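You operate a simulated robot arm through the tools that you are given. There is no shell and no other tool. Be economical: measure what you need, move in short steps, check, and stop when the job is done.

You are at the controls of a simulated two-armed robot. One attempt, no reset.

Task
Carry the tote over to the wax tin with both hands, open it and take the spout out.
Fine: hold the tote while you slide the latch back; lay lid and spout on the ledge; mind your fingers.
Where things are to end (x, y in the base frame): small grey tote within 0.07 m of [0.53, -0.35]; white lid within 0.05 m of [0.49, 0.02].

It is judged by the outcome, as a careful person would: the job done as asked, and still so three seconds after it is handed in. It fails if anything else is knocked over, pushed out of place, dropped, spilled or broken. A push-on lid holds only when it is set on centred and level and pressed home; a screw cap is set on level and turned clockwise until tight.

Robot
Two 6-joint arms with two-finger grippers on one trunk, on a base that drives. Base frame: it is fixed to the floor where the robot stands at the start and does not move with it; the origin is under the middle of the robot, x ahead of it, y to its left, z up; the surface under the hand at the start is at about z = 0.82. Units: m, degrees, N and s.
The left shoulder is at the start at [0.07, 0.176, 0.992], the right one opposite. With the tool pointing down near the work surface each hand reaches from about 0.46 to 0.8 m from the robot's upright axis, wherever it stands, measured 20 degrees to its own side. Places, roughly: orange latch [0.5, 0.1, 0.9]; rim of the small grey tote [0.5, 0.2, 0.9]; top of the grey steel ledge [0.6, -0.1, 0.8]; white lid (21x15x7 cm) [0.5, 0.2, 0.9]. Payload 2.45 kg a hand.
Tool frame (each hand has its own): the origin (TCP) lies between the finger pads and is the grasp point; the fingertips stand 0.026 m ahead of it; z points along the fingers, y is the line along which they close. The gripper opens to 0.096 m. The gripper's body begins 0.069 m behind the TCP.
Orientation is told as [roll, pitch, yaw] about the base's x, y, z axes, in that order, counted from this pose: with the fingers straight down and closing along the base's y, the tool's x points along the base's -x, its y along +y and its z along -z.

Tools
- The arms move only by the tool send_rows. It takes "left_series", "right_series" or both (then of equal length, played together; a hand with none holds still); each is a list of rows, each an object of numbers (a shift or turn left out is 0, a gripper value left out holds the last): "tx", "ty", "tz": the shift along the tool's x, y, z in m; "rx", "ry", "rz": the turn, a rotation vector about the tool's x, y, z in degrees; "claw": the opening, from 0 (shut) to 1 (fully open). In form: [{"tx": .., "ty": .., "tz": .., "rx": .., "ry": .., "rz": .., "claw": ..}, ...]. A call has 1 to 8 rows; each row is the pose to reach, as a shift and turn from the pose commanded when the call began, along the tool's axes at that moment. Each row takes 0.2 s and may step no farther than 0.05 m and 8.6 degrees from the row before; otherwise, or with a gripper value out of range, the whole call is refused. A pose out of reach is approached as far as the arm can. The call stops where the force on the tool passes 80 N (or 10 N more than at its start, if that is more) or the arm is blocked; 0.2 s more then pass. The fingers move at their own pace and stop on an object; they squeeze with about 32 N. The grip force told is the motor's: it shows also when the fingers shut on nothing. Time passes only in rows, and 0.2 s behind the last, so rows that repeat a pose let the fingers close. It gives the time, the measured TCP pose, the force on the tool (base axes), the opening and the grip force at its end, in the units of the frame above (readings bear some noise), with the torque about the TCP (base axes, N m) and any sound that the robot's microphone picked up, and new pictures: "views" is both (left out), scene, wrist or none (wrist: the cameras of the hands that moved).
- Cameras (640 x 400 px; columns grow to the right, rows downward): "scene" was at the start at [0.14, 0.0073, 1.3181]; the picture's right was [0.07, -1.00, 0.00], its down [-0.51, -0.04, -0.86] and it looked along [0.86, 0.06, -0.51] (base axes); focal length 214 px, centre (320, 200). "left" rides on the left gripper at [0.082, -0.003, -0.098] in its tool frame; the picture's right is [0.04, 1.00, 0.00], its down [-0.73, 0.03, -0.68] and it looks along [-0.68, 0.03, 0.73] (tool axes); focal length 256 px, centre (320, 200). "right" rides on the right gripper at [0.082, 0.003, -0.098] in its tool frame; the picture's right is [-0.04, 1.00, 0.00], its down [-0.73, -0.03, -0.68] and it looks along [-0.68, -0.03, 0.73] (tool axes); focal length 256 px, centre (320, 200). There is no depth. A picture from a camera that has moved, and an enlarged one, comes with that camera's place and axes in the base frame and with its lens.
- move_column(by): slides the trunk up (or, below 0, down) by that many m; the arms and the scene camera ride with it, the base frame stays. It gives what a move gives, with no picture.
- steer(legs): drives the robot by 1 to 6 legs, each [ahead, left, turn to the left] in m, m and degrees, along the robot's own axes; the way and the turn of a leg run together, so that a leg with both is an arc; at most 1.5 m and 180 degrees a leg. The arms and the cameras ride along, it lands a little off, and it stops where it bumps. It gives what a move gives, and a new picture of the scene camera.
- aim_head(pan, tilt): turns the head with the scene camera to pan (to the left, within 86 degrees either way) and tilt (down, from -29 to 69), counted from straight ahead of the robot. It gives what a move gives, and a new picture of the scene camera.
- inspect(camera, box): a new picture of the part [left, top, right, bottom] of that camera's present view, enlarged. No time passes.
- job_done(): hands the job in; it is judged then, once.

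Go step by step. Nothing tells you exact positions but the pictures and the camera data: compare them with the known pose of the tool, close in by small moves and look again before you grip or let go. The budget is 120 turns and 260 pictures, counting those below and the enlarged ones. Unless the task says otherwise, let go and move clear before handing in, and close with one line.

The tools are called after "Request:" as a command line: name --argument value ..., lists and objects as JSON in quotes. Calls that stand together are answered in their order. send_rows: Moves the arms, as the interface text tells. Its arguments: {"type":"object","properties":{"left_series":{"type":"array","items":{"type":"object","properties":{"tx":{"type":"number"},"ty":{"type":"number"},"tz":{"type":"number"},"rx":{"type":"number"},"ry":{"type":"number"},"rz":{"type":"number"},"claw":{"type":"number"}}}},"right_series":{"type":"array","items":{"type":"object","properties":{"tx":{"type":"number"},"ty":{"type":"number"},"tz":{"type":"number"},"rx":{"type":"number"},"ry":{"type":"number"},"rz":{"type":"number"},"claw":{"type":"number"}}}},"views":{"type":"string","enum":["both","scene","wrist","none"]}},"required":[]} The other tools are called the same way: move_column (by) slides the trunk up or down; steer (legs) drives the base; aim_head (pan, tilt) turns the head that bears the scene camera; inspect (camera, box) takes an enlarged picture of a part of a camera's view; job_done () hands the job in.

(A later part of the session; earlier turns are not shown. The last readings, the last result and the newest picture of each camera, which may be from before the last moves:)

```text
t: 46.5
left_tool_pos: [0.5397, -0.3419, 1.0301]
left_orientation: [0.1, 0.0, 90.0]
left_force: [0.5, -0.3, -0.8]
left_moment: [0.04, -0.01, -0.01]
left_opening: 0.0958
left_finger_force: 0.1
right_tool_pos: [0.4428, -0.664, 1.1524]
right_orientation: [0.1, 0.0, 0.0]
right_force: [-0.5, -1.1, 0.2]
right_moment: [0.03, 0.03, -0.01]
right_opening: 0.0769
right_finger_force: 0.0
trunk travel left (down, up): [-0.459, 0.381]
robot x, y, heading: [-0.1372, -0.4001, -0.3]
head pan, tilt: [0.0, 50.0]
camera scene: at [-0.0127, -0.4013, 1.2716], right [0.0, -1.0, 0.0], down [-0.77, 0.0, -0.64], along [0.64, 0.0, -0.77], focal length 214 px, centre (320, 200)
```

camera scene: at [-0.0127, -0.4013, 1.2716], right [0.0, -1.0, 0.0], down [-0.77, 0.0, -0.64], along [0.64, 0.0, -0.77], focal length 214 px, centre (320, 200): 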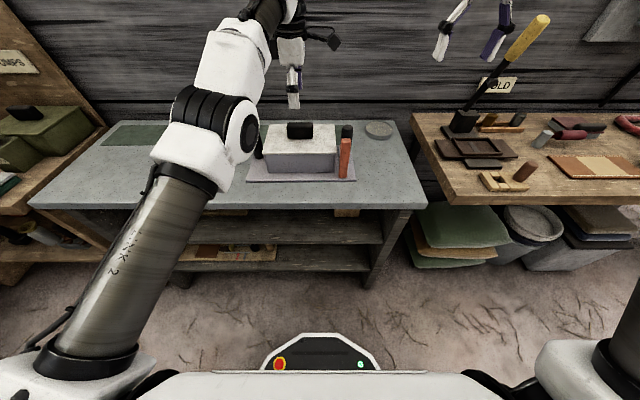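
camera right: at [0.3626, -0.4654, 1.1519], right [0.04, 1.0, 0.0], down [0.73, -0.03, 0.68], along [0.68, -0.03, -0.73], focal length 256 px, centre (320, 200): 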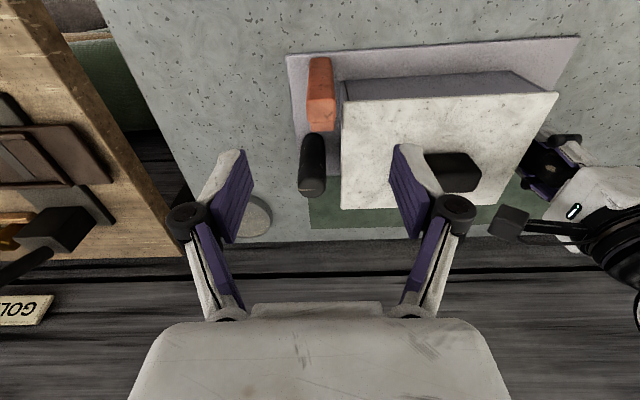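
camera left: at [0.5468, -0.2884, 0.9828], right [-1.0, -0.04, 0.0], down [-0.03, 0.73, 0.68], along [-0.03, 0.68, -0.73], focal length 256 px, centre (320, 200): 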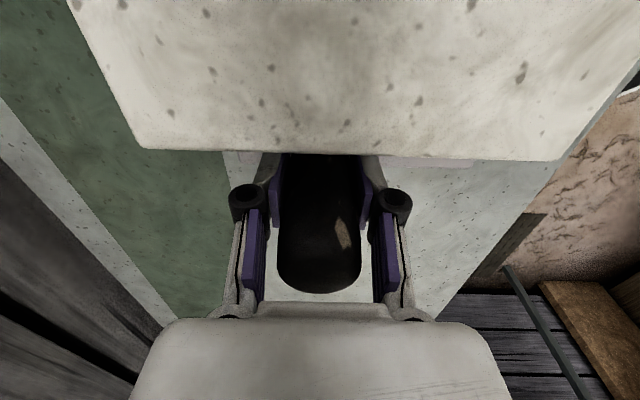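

Request:
send_rows --left_series '[{"tz": 0.02}, {"tz": 0.04}]' --views "wrist"

Request:
inspect --camera "scene" --box '[230, 50, 390, 190]'

```text
t: 47.1
left_tool_pos: [0.5412, -0.3423, 1.0224]
left_orientation: [-0.1, 0.0, 89.9]
left_force: [0.7, 0.3, 0.2]
left_moment: [-0.02, 0.01, -0.01]
left_opening: 0.0961
left_finger_force: 0.0
left hand out of reach, approached as far as the arm can: row 1, 2
right_tool_pos: [0.443, -0.6631, 1.1528]
right_orientation: [0.1, 0.0, 0.1]
right_force: [1.1, -1.1, -0.2]
right_moment: [0.01, -0.03, 0.01]
right_opening: 0.0766
right_finger_force: 0.1
trunk travel left (down, up): [-0.459, 0.381]
robot x, y, heading: [-0.139, -0.3963, 0.1]
head pan, tilt: [0.0, 50.0]
camera left: at [0.5442, -0.423, 1.12], right [-1.0, -0.04, 0.0], down [-0.03, 0.73, 0.68], along [-0.03, 0.68, -0.73], focal length 256 px, centre (320, 200)
```

left: 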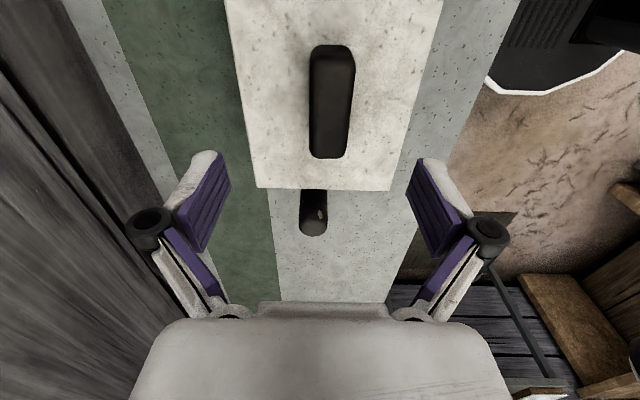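

```text
2.86 times, centred on (310, 120) of scene
camera zoom: at [-0.0131, -0.4011, 1.2717], right [0.0, -1.0, 0.0], down [-0.77, 0.0, -0.64], along [0.64, 0.0, -0.77], focal length 613 px, centre (349, 429)
```

zoom: 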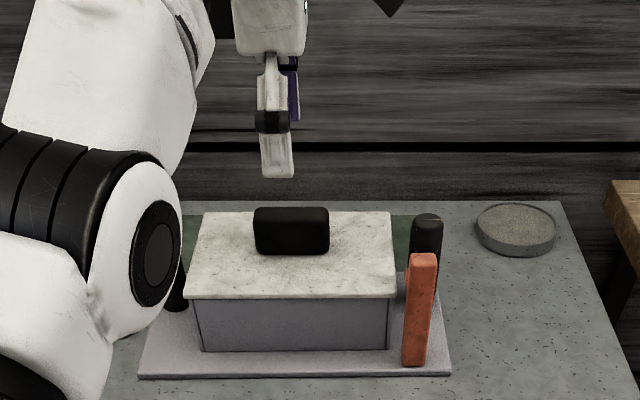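

The left arm is near full stretch; I drive 8 cm forward so it has room to lift.

Request:
steer --legs '[[0.08, 0, 0]]'

Request:
send_rows --left_series '[{"ty": 0.04}, {"ty": 0.08}]' --views "wrist"

```text
t: 48.1
left_tool_pos: [0.6195, -0.3411, 1.0193]
left_orientation: [0.1, 0.0, 90.0]
left_force: [0.5, 0.0, -0.5]
left_moment: [0.01, 0.08, -0.03]
left_opening: 0.0961
left_finger_force: 0.1
right_tool_pos: [0.5235, -0.6631, 1.1525]
right_orientation: [0.2, 0.1, 0.0]
right_force: [0.9, 0.7, -1.2]
right_moment: [0.01, 0.04, 0.0]
right_opening: 0.0769
right_finger_force: 0.1
trunk travel left (down, up): [-0.459, 0.381]
robot x, y, heading: [-0.0643, -0.4061, -0.1]
head pan, tilt: [0.0, 50.0]
camera scene: at [0.067, -0.4006, 1.2715], right [0.0, -1.0, 0.0], down [-0.77, 0.0, -0.64], along [0.64, 0.0, -0.77], focal length 214 px, centre (320, 200)
```

scene: 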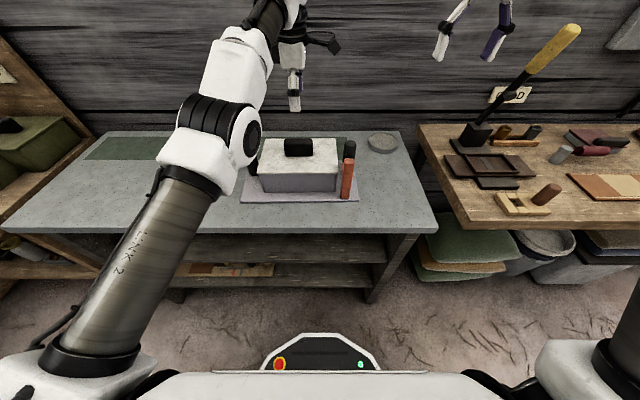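

```text
t: 48.7
left_tool_pos: [0.5894, -0.3632, 1.0579]
left_orientation: [1.4, -0.7, 90.0]
left_force: [-1.1, -0.4, 0.0]
left_moment: [0.08, -0.07, -0.03]
left_opening: 0.0959
left_finger_force: 0.0
left hand out of reach, approached as far as the arm can: row 1, 2
right_tool_pos: [0.5184, -0.664, 1.1535]
right_orientation: [0.2, -0.1, 0.0]
right_force: [-0.6, -1.2, -0.1]
right_moment: [0.05, -0.05, 0.0]
right_opening: 0.0771
right_finger_force: 0.2
trunk travel left (down, up): [-0.459, 0.381]
robot x, y, heading: [-0.0611, -0.4013, 0.4]
head pan, tilt: [0.0, 50.0]
camera left: at [0.595, -0.4442, 1.1559], right [-1.0, -0.04, 0.02], down [-0.01, 0.73, 0.69], along [-0.04, 0.69, -0.73], focal length 256 px, centre (320, 200)
```

left: 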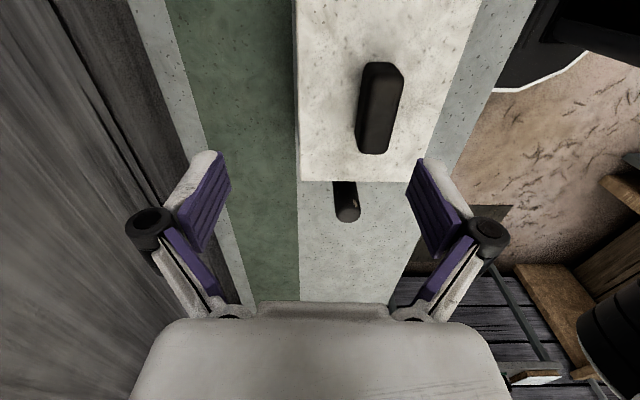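

Still limited: the left arm dislikes working inward of its midline. I shift the robot 9 cm further right.

Request:
steer --legs '[[0, -0.09, 0]]'

Request:
send_rows --left_series '[{"tx": -0.04, "rx": 0.7, "ry": 0.3}, {"tx": -0.08, "ty": 0.02, "rx": 1.4, "ry": 0.7}, {"tx": -0.107, "ty": 0.047, "rx": 1.4, "ry": 0.7}]' --views "wrist"

```text
t: 49.8
left_tool_pos: [0.5909, -0.4529, 1.0575]
left_orientation: [1.5, -0.5, 89.9]
left_force: [-0.3, -0.1, -0.1]
left_moment: [0.05, -0.03, 0.03]
left_opening: 0.0961
left_finger_force: 0.1
right_tool_pos: [0.5203, -0.7541, 1.1527]
right_orientation: [0.2, -0.1, -0.1]
right_force: [-1.0, 0.6, 0.1]
right_moment: [0.04, -0.03, 0.02]
right_opening: 0.077
right_finger_force: 0.0
trunk travel left (down, up): [-0.459, 0.381]
robot x, y, heading: [-0.0592, -0.4946, -0.2]
head pan, tilt: [0.0, 50.0]
camera scene: at [0.0654, -0.4921, 1.2716], right [0.0, -1.0, 0.0], down [-0.77, 0.0, -0.64], along [0.64, 0.0, -0.77], focal length 214 px, centre (320, 200)
```

scene: 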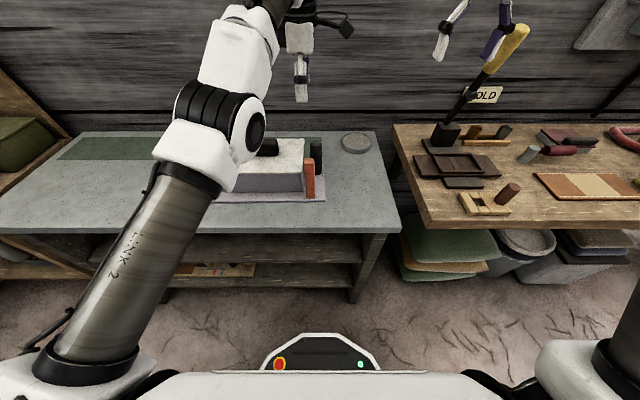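

```text
t: 50.6
left_tool_pos: [0.6153, -0.3577, 1.0703]
left_orientation: [0.3, 0.2, 89.9]
left_force: [0.8, 0.4, -0.8]
left_moment: [0.0, 0.06, -0.03]
left_opening: 0.0961
left_finger_force: 0.0
left hand out of reach, approached as far as the arm can: row 1, 2, 3
right_tool_pos: [0.5212, -0.7532, 1.1539]
right_orientation: [0.1, 0.1, -0.1]
right_force: [-0.2, -0.1, 0.2]
right_moment: [-0.04, -0.02, -0.01]
right_opening: 0.077
right_finger_force: 0.2
trunk travel left (down, up): [-0.459, 0.381]
robot x, y, heading: [-0.063, -0.49, -0.2]
head pan, tilt: [0.0, 50.0]
camera left: at [0.6184, -0.4377, 1.1694], right [-1.0, -0.04, 0.01], down [-0.02, 0.74, 0.68], along [-0.03, 0.68, -0.74], focal length 256 px, centre (320, 200)
```

left: 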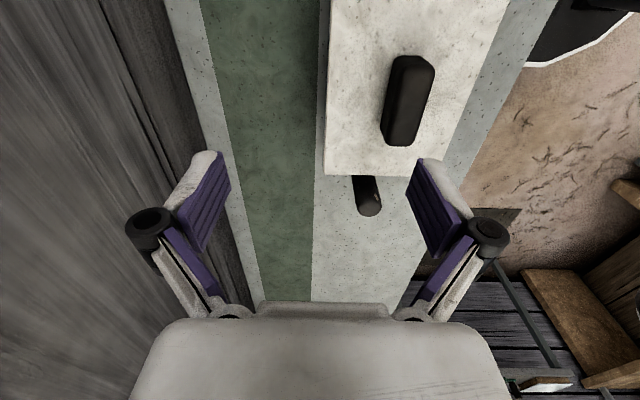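

The arm seems stuck in an awkward configuration; I move it outward to its easy zone first, then come back in.

Request:
send_rows --left_series '[{"tx": -0.04}, {"tx": -0.08}, {"tx": -0.12}, {"tx": -0.12, "ty": 0.04}, {"tx": -0.12, "ty": 0.08}]' --views "scene"

```text
t: 52.0
left_tool_pos: [0.5727, -0.2354, 1.1305]
left_orientation: [-10.2, 0.2, 89.9]
left_force: [1.8, 1.0, -1.1]
left_moment: [0.0, 0.09, -0.06]
left_opening: 0.096
left_finger_force: 0.2
left hand out of reach, approached as far as the arm can: row 1, 2, 3, 4
right_tool_pos: [0.5241, -0.7539, 1.1512]
right_orientation: [0.1, 0.2, 0.0]
right_force: [0.9, 0.9, -0.8]
right_moment: [-0.03, 0.08, 0.01]
right_opening: 0.0766
right_finger_force: 0.0
trunk travel left (down, up): [-0.459, 0.381]
robot x, y, heading: [-0.0575, -0.489, 0.2]
head pan, tilt: [0.0, 50.0]
stopped in row 5 (left hand): the arm was blocked; the commanded pose is now the measured one
camera scene: at [0.0692, -0.4898, 1.2712], right [0.0, -1.0, 0.0], down [-0.77, 0.0, -0.64], along [0.64, 0.0, -0.77], focal length 214 px, centre (320, 200)
```

scene: 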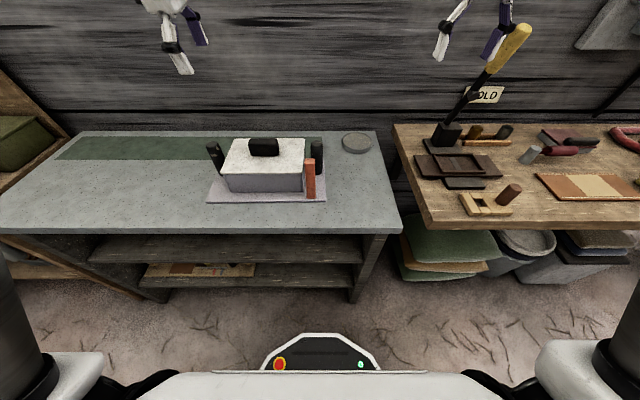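

Request:
send_rows --left_series '[{"rx": -5}, {"rx": -10.2}]' --views "none"

```text
t: 52.6
left_tool_pos: [0.572, -0.2369, 1.1296]
left_orientation: [0.0, 0.3, 90.0]
left_force: [-0.3, -0.5, -0.3]
left_moment: [0.03, 0.03, 0.02]
left_opening: 0.096
left_finger_force: 0.0
right_tool_pos: [0.5256, -0.7545, 1.1515]
right_orientation: [0.0, 0.3, 0.0]
right_force: [0.2, 0.2, 0.4]
right_moment: [0.02, 0.04, -0.01]
right_opening: 0.0768
right_finger_force: 0.1
trunk travel left (down, up): [-0.459, 0.381]
robot x, y, heading: [-0.0629, -0.4912, -0.1]
head pan, tilt: [0.0, 50.0]
```

Now move over the knob from this side: to about (.542,-.344), lowering a bit.

Request:
send_rows --left_series '[{"tx": 0.03, "ty": 0.01, "tz": 0.02}, {"tx": 0.06, "ty": 0.02, "tz": 0.04}, {"tx": 0.09, "ty": 0.03, "tz": 0.06}, {"tx": 0.107, "ty": 0.03, "tz": 0.08}, {"tx": 0.107, "ty": 0.03, "tz": 0.1}]' --views "both"

Request:
inspect --camera "scene" --box '[180, 50, 340, 210]'

```text
t: 53.8
left_tool_pos: [0.5382, -0.3453, 1.0327]
left_orientation: [-0.2, 0.2, 90.0]
left_force: [-0.3, 0.4, -0.1]
left_moment: [-0.01, 0.01, 0.0]
left_opening: 0.0959
left_finger_force: 0.1
right_tool_pos: [0.5221, -0.7541, 1.1546]
right_orientation: [0.1, 0.0, -0.1]
right_force: [0.3, 0.7, -0.6]
right_moment: [-0.01, -0.03, -0.01]
right_opening: 0.0766
right_finger_force: 0.0
trunk travel left (down, up): [-0.459, 0.381]
robot x, y, heading: [-0.0612, -0.4902, 0.2]
head pan, tilt: [0.0, 50.0]
camera scene: at [0.0661, -0.4905, 1.2716], right [0.0, -1.0, 0.0], down [-0.77, 0.0, -0.64], along [0.64, 0.0, -0.77], focal length 214 px, centre (320, 200)
camera left: at [0.5412, -0.425, 1.1311], right [-1.0, -0.04, 0.0], down [-0.03, 0.74, 0.68], along [-0.02, 0.68, -0.74], focal length 256 px, centre (320, 200)
```

scene: 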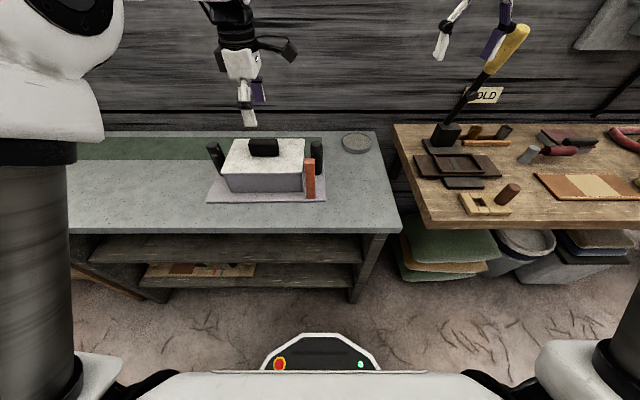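
left: 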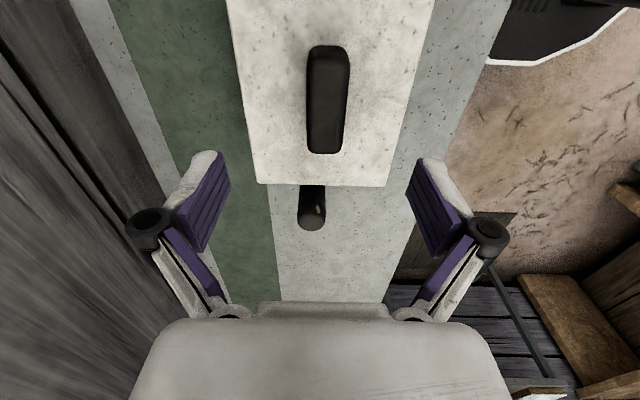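

```text
2.50 times, centred on (260, 130) of scene
camera zoom: at [0.0661, -0.4905, 1.2716], right [0.0, -1.0, 0.0], down [-0.77, 0.0, -0.64], along [0.64, 0.0, -0.77], focal length 536 px, centre (470, 375)
```

zoom: 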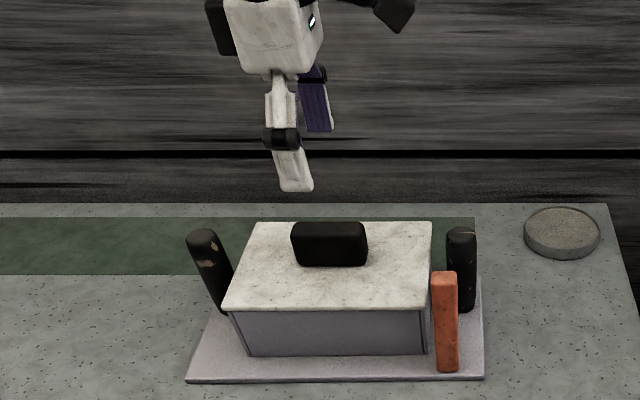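

Request:
send_rows --left_series '[{"ty": 0.002, "tz": 0.03}, {"ty": 0.002, "tz": 0.06}, {"ty": 0.002, "tz": 0.08}, {"ty": 0.002, "tz": 0.09}]' --views "wrist"

Request:
inspect --camera "scene" --box '[210, 80, 310, 180]'

```text
t: 54.8
left_tool_pos: [0.5377, -0.3437, 0.9418]
left_orientation: [-0.2, 0.1, 90.0]
left_force: [0.2, 0.5, 0.4]
left_moment: [-0.02, -0.01, -0.02]
left_opening: 0.0961
left_finger_force: 0.1
right_tool_pos: [0.5207, -0.7544, 1.1535]
right_orientation: [0.1, 0.0, -0.1]
right_force: [-0.3, 0.2, -0.1]
right_moment: [0.03, -0.01, 0.02]
right_opening: 0.0768
right_finger_force: 0.0
trunk travel left (down, up): [-0.459, 0.381]
robot x, y, heading: [-0.0623, -0.4941, 0.0]
head pan, tilt: [0.0, 50.0]
camera left: at [0.5403, -0.4247, 1.0411], right [-1.0, -0.04, 0.0], down [-0.03, 0.74, 0.68], along [-0.02, 0.68, -0.74], focal length 256 px, centre (320, 200)
```

left: 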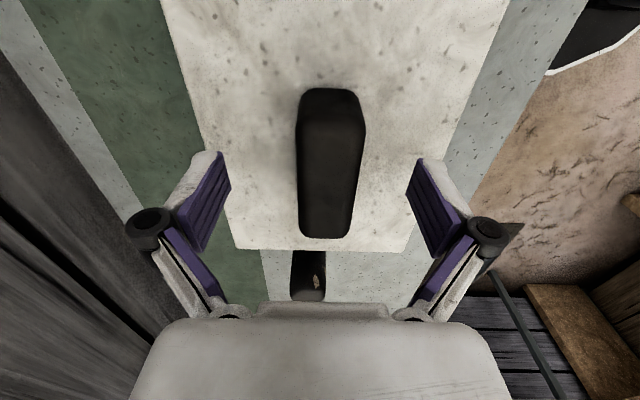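

```text
4.00 times, centred on (260, 130) of scene
camera zoom: at [0.0662, -0.4908, 1.2716], right [0.0, -1.0, 0.0], down [-0.77, 0.0, -0.64], along [0.64, 0.0, -0.77], focal length 858 px, centre (560, 480)
```

zoom: 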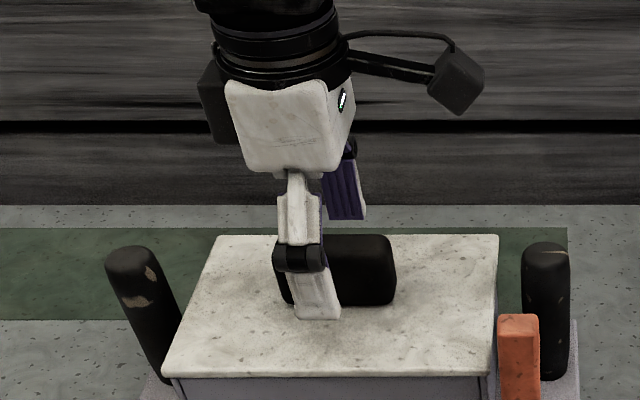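

Request:
send_rows --left_series '[{"tz": 0.004}, {"tz": 0.008}, {"tz": 0.008, "claw": 0}, {"tz": 0.008, "claw": 0}, {"tz": 0.008, "claw": 0}, {"tz": 0.008, "claw": 0}]' --views "wrist"

```text
t: 56.2
left_tool_pos: [0.5385, -0.3434, 0.9349]
left_orientation: [-0.3, 0.2, 90.0]
left_force: [0.1, 0.2, 9.5]
left_moment: [0.01, 0.0, 0.11]
left_opening: 0.0295
left_finger_force: 31.7
right_tool_pos: [0.5205, -0.7541, 1.1537]
right_orientation: [0.1, -0.1, -0.1]
right_force: [0.0, -0.5, 0.0]
right_moment: [0.05, 0.01, 0.0]
right_opening: 0.0769
right_finger_force: 0.1
trunk travel left (down, up): [-0.459, 0.381]
robot x, y, heading: [-0.0574, -0.4921, -0.0]
head pan, tilt: [0.0, 50.0]
camera left: at [0.54, -0.4248, 1.0343], right [-1.0, -0.04, -0.01], down [-0.03, 0.74, 0.68], along [-0.02, 0.68, -0.74], focal length 256 px, centre (320, 200)
```

left: 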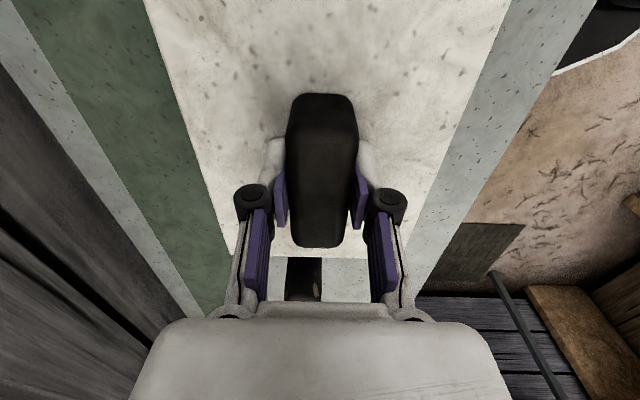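

The knob is gripped (opening 29.5 mm). I lift the lid slowly and watch the tote.

Request:
send_rows --left_series '[{"tz": -0.003}, {"tz": -0.006}, {"tz": -0.009}, {"tz": -0.012}, {"tz": -0.015}]' --views "wrist"

Request:
inspect --camera "scene" --box '[180, 80, 340, 220]'

```text
t: 57.4
left_tool_pos: [0.5372, -0.3444, 0.9494]
left_orientation: [-0.2, 0.1, 89.9]
left_force: [-0.4, 0.8, -0.9]
left_moment: [0.0, -0.02, -0.02]
left_opening: 0.029
left_finger_force: 31.3
right_tool_pos: [0.5199, -0.754, 1.1538]
right_orientation: [0.1, 0.0, 0.0]
right_force: [-0.6, 0.2, 0.6]
right_moment: [-0.01, -0.01, 0.0]
right_opening: 0.0768
right_finger_force: 0.1
trunk travel left (down, up): [-0.459, 0.381]
robot x, y, heading: [-0.0614, -0.4899, -0.2]
head pan, tilt: [0.0, 50.0]
camera left: at [0.5408, -0.4247, 1.0482], right [-1.0, -0.04, 0.0], down [-0.03, 0.74, 0.68], along [-0.02, 0.68, -0.74], focal length 256 px, centre (320, 200)
```

left: 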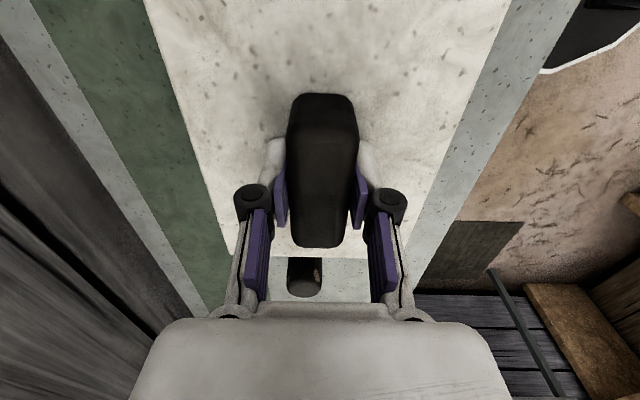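

```text
2.86 times, centred on (260, 150) of scene
camera zoom: at [0.0661, -0.4908, 1.2716], right [0.0, -1.0, 0.0], down [-0.77, 0.0, -0.64], along [0.64, 0.0, -0.77], focal length 613 px, centre (491, 343)
```

zoom: 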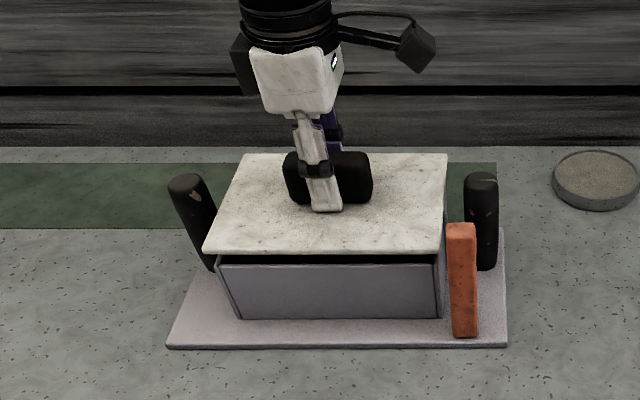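

The lid comes away freely and the tote stays. I raise it well above the posts, then drive left with it.

Request:
send_rows --left_series '[{"tz": -0.015}, {"tz": -0.03}, {"tz": -0.045}, {"tz": -0.06}, {"tz": -0.075}, {"tz": -0.09}, {"tz": -0.105}]' --views "scene"

```text
t: 59.0
left_tool_pos: [0.5389, -0.3456, 1.0549]
left_orientation: [-0.2, 0.1, 90.1]
left_force: [-0.2, -0.4, -1.7]
left_moment: [-0.01, 0.05, 0.0]
left_opening: 0.0291
left_finger_force: 31.5
right_tool_pos: [0.5205, -0.755, 1.1533]
right_orientation: [0.0, 0.0, -0.1]
right_force: [0.3, -0.5, -0.7]
right_moment: [-0.03, 0.0, 0.02]
right_opening: 0.0769
right_finger_force: 0.1
trunk travel left (down, up): [-0.459, 0.381]
robot x, y, heading: [-0.0633, -0.4929, -0.1]
head pan, tilt: [0.0, 50.0]
camera scene: at [0.066, -0.4909, 1.2716], right [0.0, -1.0, 0.0], down [-0.77, 0.0, -0.64], along [0.64, 0.0, -0.77], focal length 214 px, centre (320, 200)
```

scene: 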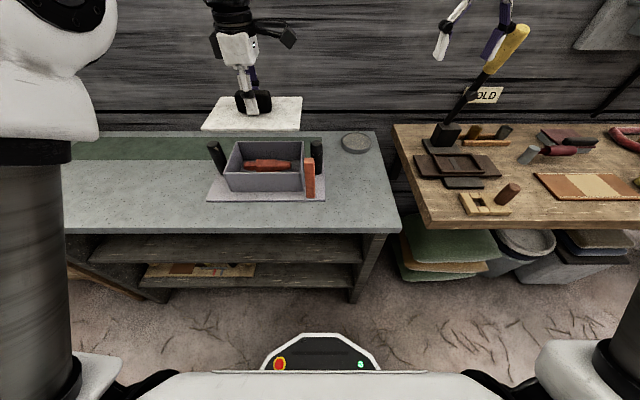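

I can see the reddish spout in the tote. I drive so that the lid comes over (.49,.02).

Request:
steer --legs '[[0, 0.18, 0], [-0.049, 0.184, 0]]'

```text
t: 61.7
left_tool_pos: [0.4875, 0.0182, 1.055]
left_orientation: [-0.2, 0.2, 90.2]
left_force: [0.0, 0.5, -1.7]
left_moment: [-0.01, 0.0, -0.02]
left_opening: 0.0294
left_finger_force: 32.2
right_tool_pos: [0.473, -0.3907, 1.1541]
right_orientation: [0.1, -0.1, 0.2]
right_force: [0.0, -0.3, 1.2]
right_moment: [-0.02, -0.01, 0.0]
right_opening: 0.0769
right_finger_force: 0.0
trunk travel left (down, up): [-0.459, 0.381]
robot x, y, heading: [-0.1122, -0.1295, 0.2]
head pan, tilt: [0.0, 50.0]
camera scene: at [0.0163, -0.1284, 1.2716], right [0.0, -1.0, 0.0], down [-0.77, 0.0, -0.64], along [0.64, 0.0, -0.77], focal length 214 px, centre (320, 200)
```

scene: 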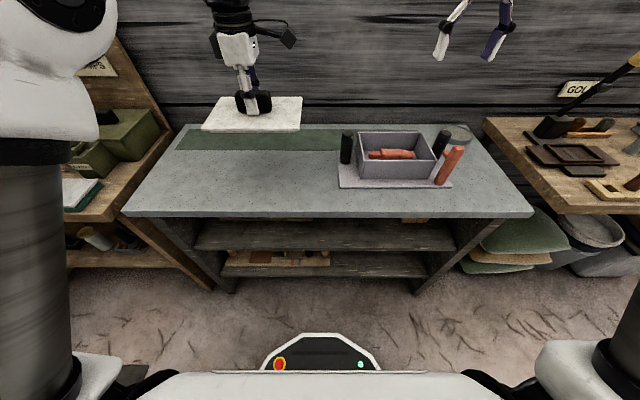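

Lid is over the spot. I lower it.

Request:
send_rows --left_series '[{"tz": 0.025}, {"tz": 0.05}, {"tz": 0.075}, {"tz": 0.1}, {"tz": 0.125}, {"tz": 0.14}]' --views "scene"

Request:
inspect --camera "scene" --box '[180, 90, 340, 210]'

```text
t: 63.1
left_tool_pos: [0.4893, 0.0181, 0.9138]
left_orientation: [-0.2, 0.2, 90.1]
left_force: [0.9, -0.7, -2.4]
left_moment: [0.03, -0.02, -0.02]
left_opening: 0.0292
left_finger_force: 31.9
right_tool_pos: [0.4731, -0.3901, 1.1535]
right_orientation: [0.1, 0.1, 0.2]
right_force: [-0.1, -0.7, 0.7]
right_moment: [0.0, -0.01, 0.02]
right_opening: 0.0765
right_finger_force: 0.1
trunk travel left (down, up): [-0.459, 0.381]
robot x, y, heading: [-0.1164, -0.1302, 0.1]
head pan, tilt: [0.0, 50.0]
camera scene: at [0.0168, -0.1292, 1.2716], right [0.0, -1.0, 0.0], down [-0.77, 0.0, -0.64], along [0.64, 0.0, -0.77], focal length 214 px, centre (320, 200)
```

scene: 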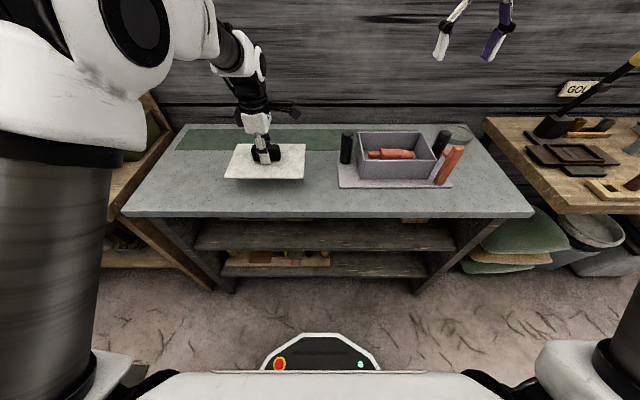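

```text
3.33 times, centred on (260, 150) of scene
camera zoom: at [0.0168, -0.1292, 1.2716], right [0.0, -1.0, 0.0], down [-0.77, 0.0, -0.64], along [0.64, 0.0, -0.77], focal length 715 px, centre (520, 367)
```

zoom: 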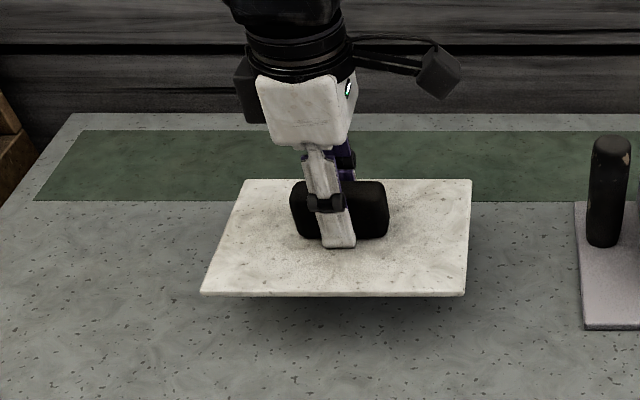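

Request:
send_rows --left_series '[{"tz": 0.005}, {"tz": 0.01}, {"tz": 0.014}, {"tz": 0.018}, {"tz": 0.021}, {"tz": 0.024}]' --views "none"

Request:
inspect --camera "scene" --box '[200, 100, 320, 200]'

```text
t: 64.5
left_tool_pos: [0.4888, 0.0192, 0.8901]
left_orientation: [-0.2, 0.3, 90.3]
left_force: [-0.5, -0.4, -0.9]
left_moment: [0.0, 0.0, 0.0]
left_opening: 0.0295
left_finger_force: 32.1
right_tool_pos: [0.4724, -0.3897, 1.1541]
right_orientation: [0.1, 0.0, 0.3]
right_force: [0.3, 0.0, -0.2]
right_moment: [0.0, 0.0, -0.03]
right_opening: 0.0769
right_finger_force: 0.2
trunk travel left (down, up): [-0.459, 0.381]
robot x, y, heading: [-0.111, -0.1318, 0.2]
head pan, tilt: [0.0, 50.0]
```

```text
4.00 times, centred on (260, 150) of scene
camera zoom: at [0.0166, -0.1292, 1.2716], right [0.0, -1.0, 0.0], down [-0.77, 0.0, -0.64], along [0.64, 0.0, -0.77], focal length 858 px, centre (560, 400)
```

zoom: 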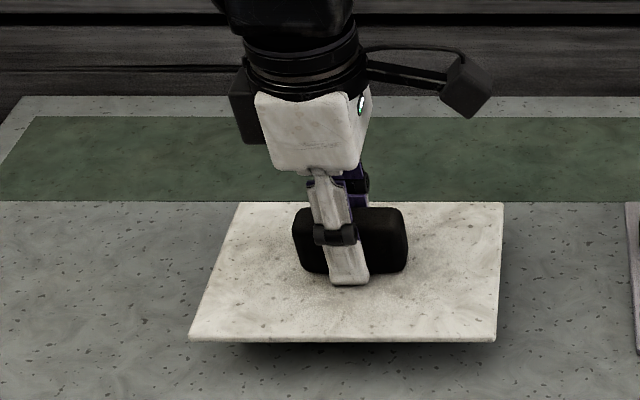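

Request:
send_rows --left_series '[{"tz": 0.002}, {"tz": 0.004}, {"tz": 0.006}]' --views "none"

Request:
inspect --camera "scene" --box '[200, 130, 320, 200]'

```text
t: 65.3
left_tool_pos: [0.4885, 0.0173, 0.8847]
left_orientation: [-0.2, 0.2, 90.2]
left_force: [0.4, 0.0, -1.2]
left_moment: [-0.01, -0.02, -0.02]
left_opening: 0.0292
left_finger_force: 31.9
right_tool_pos: [0.4727, -0.3886, 1.1533]
right_orientation: [0.1, 0.0, 0.2]
right_force: [0.0, 0.5, 0.3]
right_moment: [-0.03, -0.01, 0.03]
right_opening: 0.0766
right_finger_force: 0.0
trunk travel left (down, up): [-0.459, 0.381]
robot x, y, heading: [-0.1096, -0.132, 0.1]
head pan, tilt: [0.0, 50.0]
```

```text
5.33 times, centred on (260, 165) of scene
camera zoom: at [0.0165, -0.1292, 1.2716], right [0.0, -1.0, 0.0], down [-0.77, 0.0, -0.64], along [0.64, 0.0, -0.77], focal length 1144 px, centre (640, 387)
```

zoom: 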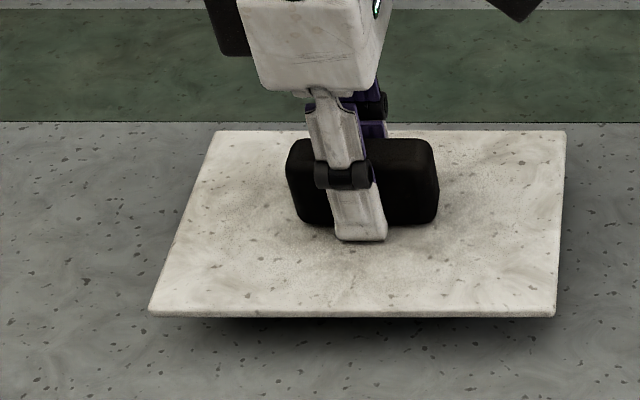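

Request:
send_rows --left_series '[{"tz": 0.002}, {"tz": 0.004}, {"tz": 0.006}]' --views "none"

Request:
send_rows --left_series '[{"tz": 0.0015}, {"tz": 0.003}]' --views "none"

Request:
inspect --camera "scene" --box '[200, 130, 320, 200]'

```text
t: 66.1
left_tool_pos: [0.4878, 0.0166, 0.8785]
left_orientation: [-0.2, 0.1, 90.2]
left_force: [1.0, -0.8, -1.8]
left_moment: [0.03, -0.03, 0.0]
left_opening: 0.0293
left_finger_force: 31.9
right_tool_pos: [0.4728, -0.3913, 1.1542]
right_orientation: [0.1, -0.1, 0.2]
right_force: [-0.3, 0.2, 0.3]
right_moment: [-0.01, 0.01, 0.02]
right_opening: 0.0768
right_finger_force: 0.0
trunk travel left (down, up): [-0.459, 0.381]
robot x, y, heading: [-0.1094, -0.1292, 0.5]
head pan, tilt: [0.0, 50.0]
```

```text
t: 66.7
left_tool_pos: [0.4872, 0.0171, 0.8761]
left_orientation: [-0.2, 0.2, 90.1]
left_force: [0.1, -0.3, -0.9]
left_moment: [0.01, -0.01, 0.03]
left_opening: 0.0296
left_finger_force: 32.0
right_tool_pos: [0.4731, -0.39, 1.1531]
right_orientation: [0.1, 0.0, 0.2]
right_force: [0.0, 0.9, 0.2]
right_moment: [0.03, 0.0, 0.0]
right_opening: 0.0769
right_finger_force: 0.1
trunk travel left (down, up): [-0.459, 0.381]
robot x, y, heading: [-0.1096, -0.1271, 0.0]
head pan, tilt: [0.0, 50.0]
```

```text
5.33 times, centred on (260, 165) of scene
camera zoom: at [0.0166, -0.1292, 1.2716], right [0.0, -1.0, 0.0], down [-0.77, 0.0, -0.64], along [0.64, 0.0, -0.77], focal length 1144 px, centre (640, 387)
```

zoom: 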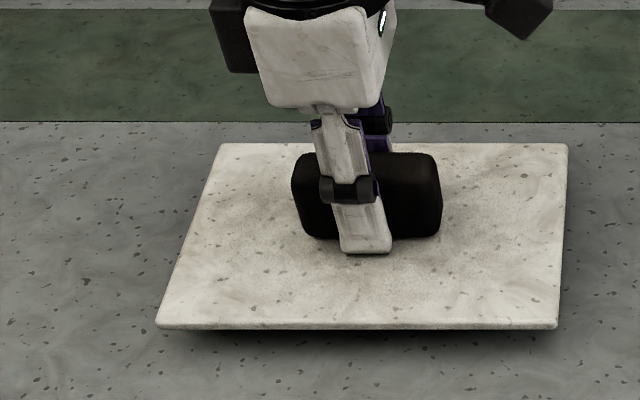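

Request:
send_rows --left_series '[{"tz": 0.002}, {"tz": 0.004}]' --views "none"

Request:
send_rows --left_series '[{"tz": 0.002}, {"tz": 0.003}]' --views "none"

Request:
inspect --camera "scene" --box '[200, 130, 320, 200]'

```text
t: 67.3
left_tool_pos: [0.489, 0.0183, 0.871]
left_orientation: [-0.1, 0.1, 90.2]
left_force: [0.3, 0.6, -1.1]
left_moment: [-0.01, -0.01, -0.02]
left_opening: 0.0293
left_finger_force: 32.5
right_tool_pos: [0.4723, -0.391, 1.1543]
right_orientation: [0.1, 0.0, 0.1]
right_force: [0.5, -0.6, 0.3]
right_moment: [0.0, 0.01, 0.0]
right_opening: 0.0767
right_finger_force: 0.0
trunk travel left (down, up): [-0.459, 0.381]
robot x, y, heading: [-0.1087, -0.1298, 0.3]
head pan, tilt: [0.0, 50.0]
```

```text
t: 67.9
left_tool_pos: [0.4884, 0.0193, 0.8688]
left_orientation: [-0.2, 0.1, 90.3]
left_force: [0.2, 0.6, -2.0]
left_moment: [-0.01, 0.02, 0.0]
left_opening: 0.0291
left_finger_force: 32.0
right_tool_pos: [0.4728, -0.3911, 1.1539]
right_orientation: [0.1, 0.0, 0.2]
right_force: [-0.1, -0.7, 0.6]
right_moment: [0.0, 0.02, -0.02]
right_opening: 0.077
right_finger_force: 0.0
trunk travel left (down, up): [-0.459, 0.381]
robot x, y, heading: [-0.1089, -0.1312, 0.4]
head pan, tilt: [0.0, 50.0]
```

```text
5.33 times, centred on (260, 165) of scene
camera zoom: at [0.0165, -0.1292, 1.2716], right [0.0, -1.0, 0.0], down [-0.77, 0.0, -0.64], along [0.64, 0.0, -0.77], focal length 1144 px, centre (640, 387)
```

zoom: 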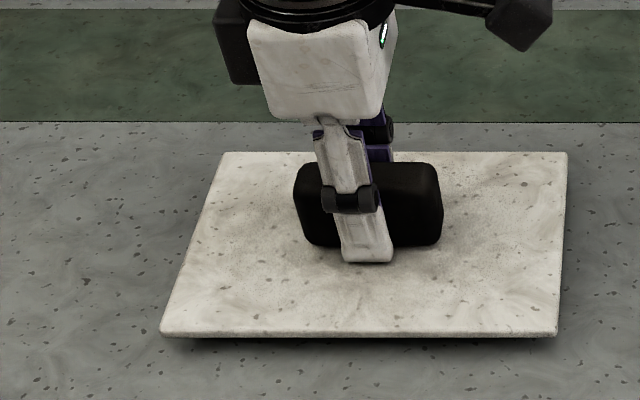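

Request:
send_rows --left_series '[{"tz": 0.002}, {"tz": 0.004}]' --views "none"

Request:
send_rows --left_series '[{"tz": 0.002}, {"tz": 0.003}]' --views "none"

Request:
inspect --camera "scene" --box '[200, 130, 320, 200]'

```text
t: 68.5
left_tool_pos: [0.4883, 0.0169, 0.8656]
left_orientation: [-0.3, 0.2, 90.2]
left_force: [0.1, 1.1, 2.2]
left_moment: [0.14, 0.22, 0.0]
left_opening: 0.0291
left_finger_force: 31.6
right_tool_pos: [0.4727, -0.3915, 1.1539]
right_orientation: [0.2, -0.1, 0.2]
right_force: [0.0, -0.5, 0.6]
right_moment: [0.01, 0.06, -0.01]
right_opening: 0.0766
right_finger_force: 0.0
trunk travel left (down, up): [-0.459, 0.381]
robot x, y, heading: [-0.1101, -0.1284, 0.3]
head pan, tilt: [0.0, 50.0]
```

```text
t: 69.1
left_tool_pos: [0.4885, 0.0176, 0.865]
left_orientation: [-0.6, 0.2, 90.2]
left_force: [5.6, 2.4, 25.8]
left_moment: [0.03, -0.17, 0.01]
left_opening: 0.0292
left_finger_force: 32.0
right_tool_pos: [0.4701, -0.3911, 1.155]
right_orientation: [0.2, -0.2, 0.2]
right_force: [-0.5, 0.0, -0.4]
right_moment: [0.0, 0.0, -0.02]
right_opening: 0.0768
right_finger_force: 0.0
trunk travel left (down, up): [-0.459, 0.381]
robot x, y, heading: [-0.1105, -0.132, 0.3]
head pan, tilt: [0.0, 50.0]
```

```text
5.33 times, centred on (260, 165) of scene
camera zoom: at [0.0139, -0.1296, 1.2723], right [0.0, -1.0, 0.0], down [-0.76, 0.0, -0.64], along [0.64, 0.0, -0.76], focal length 1144 px, centre (640, 387)
```

zoom: 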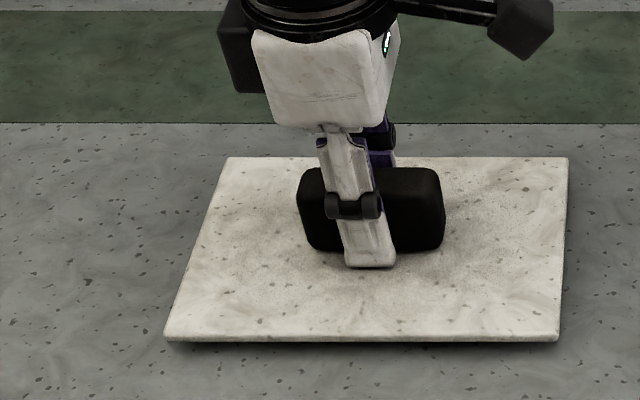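

The lid has touched down. I ease off, release and raise.

Request:
send_rows --left_series '[{"tz": -0.003}, {"tz": -0.003, "claw": 1}, {"tz": -0.003, "claw": 1}, {"tz": -0.04}, {"tz": -0.08}, {"tz": -0.12}, {"tz": -0.16}]' --views "both"

Request:
inspect --camera "scene" --box '[320, 110, 480, 210]'

```text
t: 70.7
left_tool_pos: [0.4865, 0.0175, 1.0221]
left_orientation: [-0.2, 0.1, 90.3]
left_force: [-0.6, 0.3, 0.0]
left_moment: [0.01, 0.02, 0.02]
left_opening: 0.0962
left_finger_force: 0.1
right_tool_pos: [0.473, -0.3909, 1.1545]
right_orientation: [0.1, -0.2, 0.2]
right_force: [0.3, -0.1, 0.1]
right_moment: [-0.01, 0.0, -0.01]
right_opening: 0.0766
right_finger_force: 0.1
trunk travel left (down, up): [-0.459, 0.381]
robot x, y, heading: [-0.1092, -0.1273, 0.1]
head pan, tilt: [0.0, 50.0]
camera scene: at [0.0155, -0.1292, 1.2717], right [0.0, -1.0, 0.0], down [-0.77, 0.0, -0.64], along [0.64, 0.0, -0.77], focal length 214 px, centre (320, 200)
camera left: at [0.4898, -0.0628, 1.1211], right [-1.0, -0.04, 0.0], down [-0.03, 0.74, 0.68], along [-0.03, 0.68, -0.74], focal length 256 px, centre (320, 200)
```

scene: 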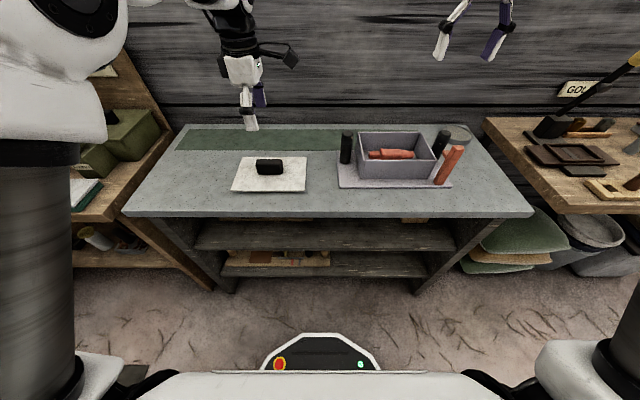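
left: 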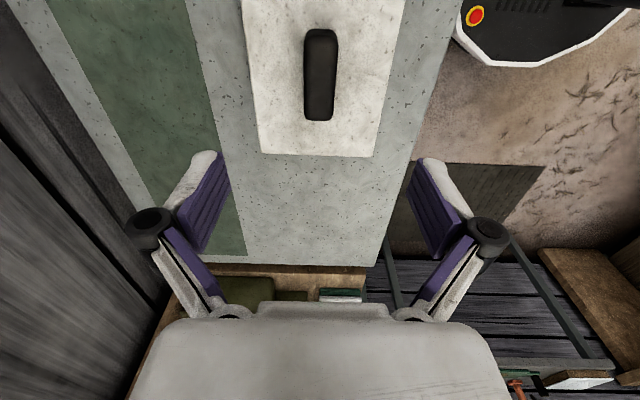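

```text
4.00 times, centred on (400, 160) of scene
camera zoom: at [0.0155, -0.1292, 1.2717], right [0.0, -1.0, 0.0], down [-0.77, 0.0, -0.64], along [0.64, 0.0, -0.77], focal length 858 px, centre (0, 360)
```

zoom: 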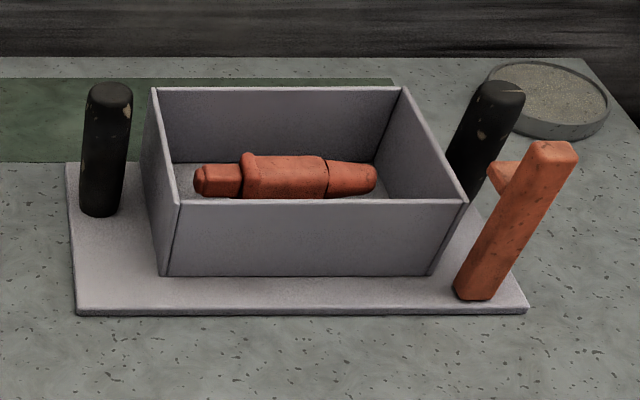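

The lid lies at (.49,.02). The spout lies along y in the tote at about (.55,-.35). I drive back so the left hand comes over it.

Request:
steer --legs '[[0, -0.363, 0], [0.049, 0, 0]]'

Request:
inspect --camera "left" --box '[160, 0, 480, 200]'

Request:
inspect --camera "scene" --box '[180, 80, 340, 220]'

```text
t: 73.5
left_tool_pos: [0.5385, -0.3443, 1.0213]
left_orientation: [-0.1, 0.1, 90.5]
left_force: [-0.2, -0.1, -0.1]
left_moment: [0.02, 0.02, -0.01]
left_opening: 0.0961
left_finger_force: 0.1
right_tool_pos: [0.5246, -0.7533, 1.1536]
right_orientation: [0.1, 0.1, 0.4]
right_force: [0.8, -0.6, -0.7]
right_moment: [0.01, 0.03, 0.05]
right_opening: 0.0768
right_finger_force: 0.1
trunk travel left (down, up): [-0.459, 0.381]
robot x, y, heading: [-0.0593, -0.4898, 0.2]
head pan, tilt: [0.0, 50.0]
camera scene: at [0.0674, -0.4939, 1.2716], right [0.01, -1.0, 0.0], down [-0.77, -0.01, -0.64], along [0.64, 0.01, -0.77], focal length 214 px, centre (320, 200)
```

scene: 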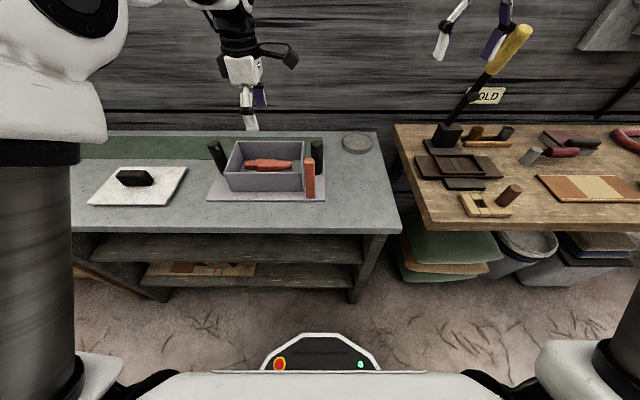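

```text
2.00 times, centred on (320, 100) of left
camera zoom: at [0.5413, -0.4252, 1.12], right [-1.0, -0.05, 0.0], down [-0.04, 0.73, 0.68], along [-0.03, 0.68, -0.74], focal length 512 px, centre (320, 400)
```

zoom: 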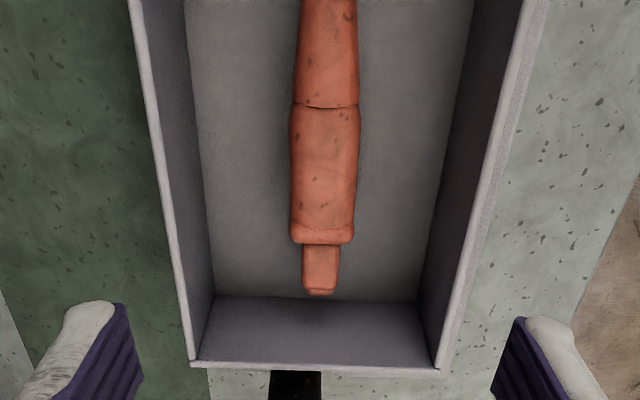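

```text
2.86 times, centred on (260, 150) of scene
camera zoom: at [0.0674, -0.4939, 1.2716], right [0.01, -1.0, 0.0], down [-0.77, -0.01, -0.64], along [0.64, 0.01, -0.77], focal length 613 px, centre (491, 343)
```

zoom: 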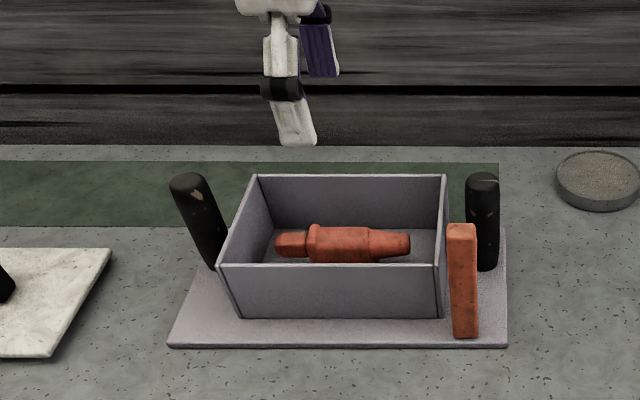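

Spout's body is around (.537,-.335), z≈.845, on a floor near z≈.83. I partly close the hand and descend to just above the rim.

Request:
send_rows --left_series '[{"tx": -0.009, "ty": 0.0015, "claw": 0.6}, {"tx": -0.009, "ty": 0.0015, "tz": 0.03, "claw": 0.6}, {"tx": -0.009, "ty": 0.0015, "tz": 0.06, "claw": 0.6}, {"tx": -0.009, "ty": 0.0015, "tz": 0.09, "claw": 0.6}, {"tx": -0.009, "ty": 0.0015, "tz": 0.11, "claw": 0.6}]' --views "wrist"

Request:
inspect --camera "scene" --box '[180, 80, 340, 220]'

```text
t: 74.7
left_tool_pos: [0.5384, -0.3368, 0.9108]
left_orientation: [-0.3, 0.3, 90.6]
left_force: [-0.7, 0.4, 0.1]
left_moment: [0.04, 0.03, -0.02]
left_opening: 0.0577
left_finger_force: 0.1
right_tool_pos: [0.5241, -0.753, 1.1543]
right_orientation: [0.1, -0.1, 0.4]
right_force: [-0.2, 0.4, -0.6]
right_moment: [-0.01, 0.01, 0.0]
right_opening: 0.0767
right_finger_force: 0.1
trunk travel left (down, up): [-0.459, 0.381]
robot x, y, heading: [-0.0593, -0.4957, 0.4]
head pan, tilt: [0.0, 50.0]
camera left: at [0.541, -0.4176, 1.0093], right [-1.0, -0.05, 0.0], down [-0.04, 0.74, 0.68], along [-0.03, 0.68, -0.74], focal length 256 px, centre (320, 200)
```

left: 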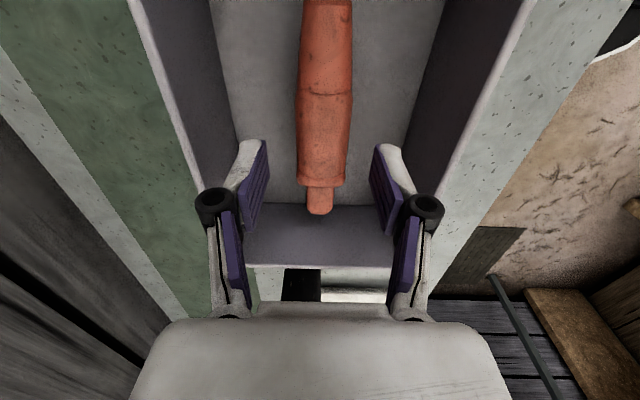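

```text
2.86 times, centred on (260, 150) of scene
camera zoom: at [0.0673, -0.4939, 1.2716], right [0.01, -1.0, 0.0], down [-0.77, -0.01, -0.64], along [0.64, 0.01, -0.77], focal length 613 px, centre (491, 343)
```

zoom: 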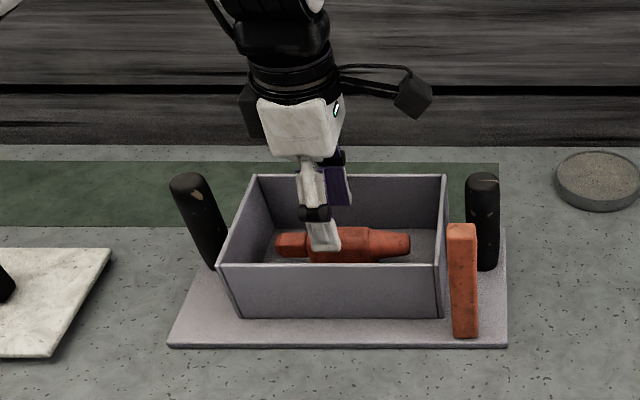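

Request:
send_rows --left_series '[{"tx": -0.003, "ty": 0.001, "tz": 0.015}, {"tx": -0.003, "ty": 0.001, "tz": 0.03}, {"tx": -0.003, "ty": 0.001, "tz": 0.04}, {"tx": -0.003, "ty": 0.001, "tz": 0.05}]' --views "wrist"

```text
t: 75.7
left_tool_pos: [0.5354, -0.3334, 0.8613]
left_orientation: [-0.1, 0.2, 90.4]
left_force: [0.6, 0.0, -0.8]
left_moment: [-0.01, 0.02, 0.01]
left_opening: 0.0574
left_finger_force: 0.0
right_tool_pos: [0.5233, -0.7528, 1.154]
right_orientation: [0.2, 0.0, 0.4]
right_force: [0.1, -0.8, 0.1]
right_moment: [0.04, 0.02, 0.0]
right_opening: 0.0767
right_finger_force: 0.1
trunk travel left (down, up): [-0.459, 0.381]
robot x, y, heading: [-0.0598, -0.493, 0.8]
head pan, tilt: [0.0, 50.0]
camera left: at [0.5386, -0.4136, 0.9596], right [-1.0, -0.05, 0.0], down [-0.04, 0.74, 0.68], along [-0.03, 0.68, -0.74], focal length 256 px, centre (320, 200)
```

left: 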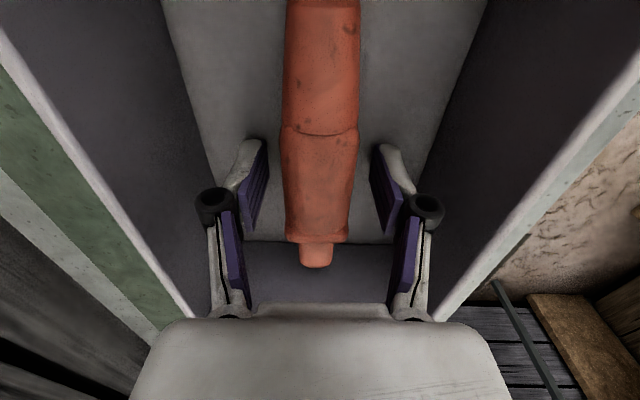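

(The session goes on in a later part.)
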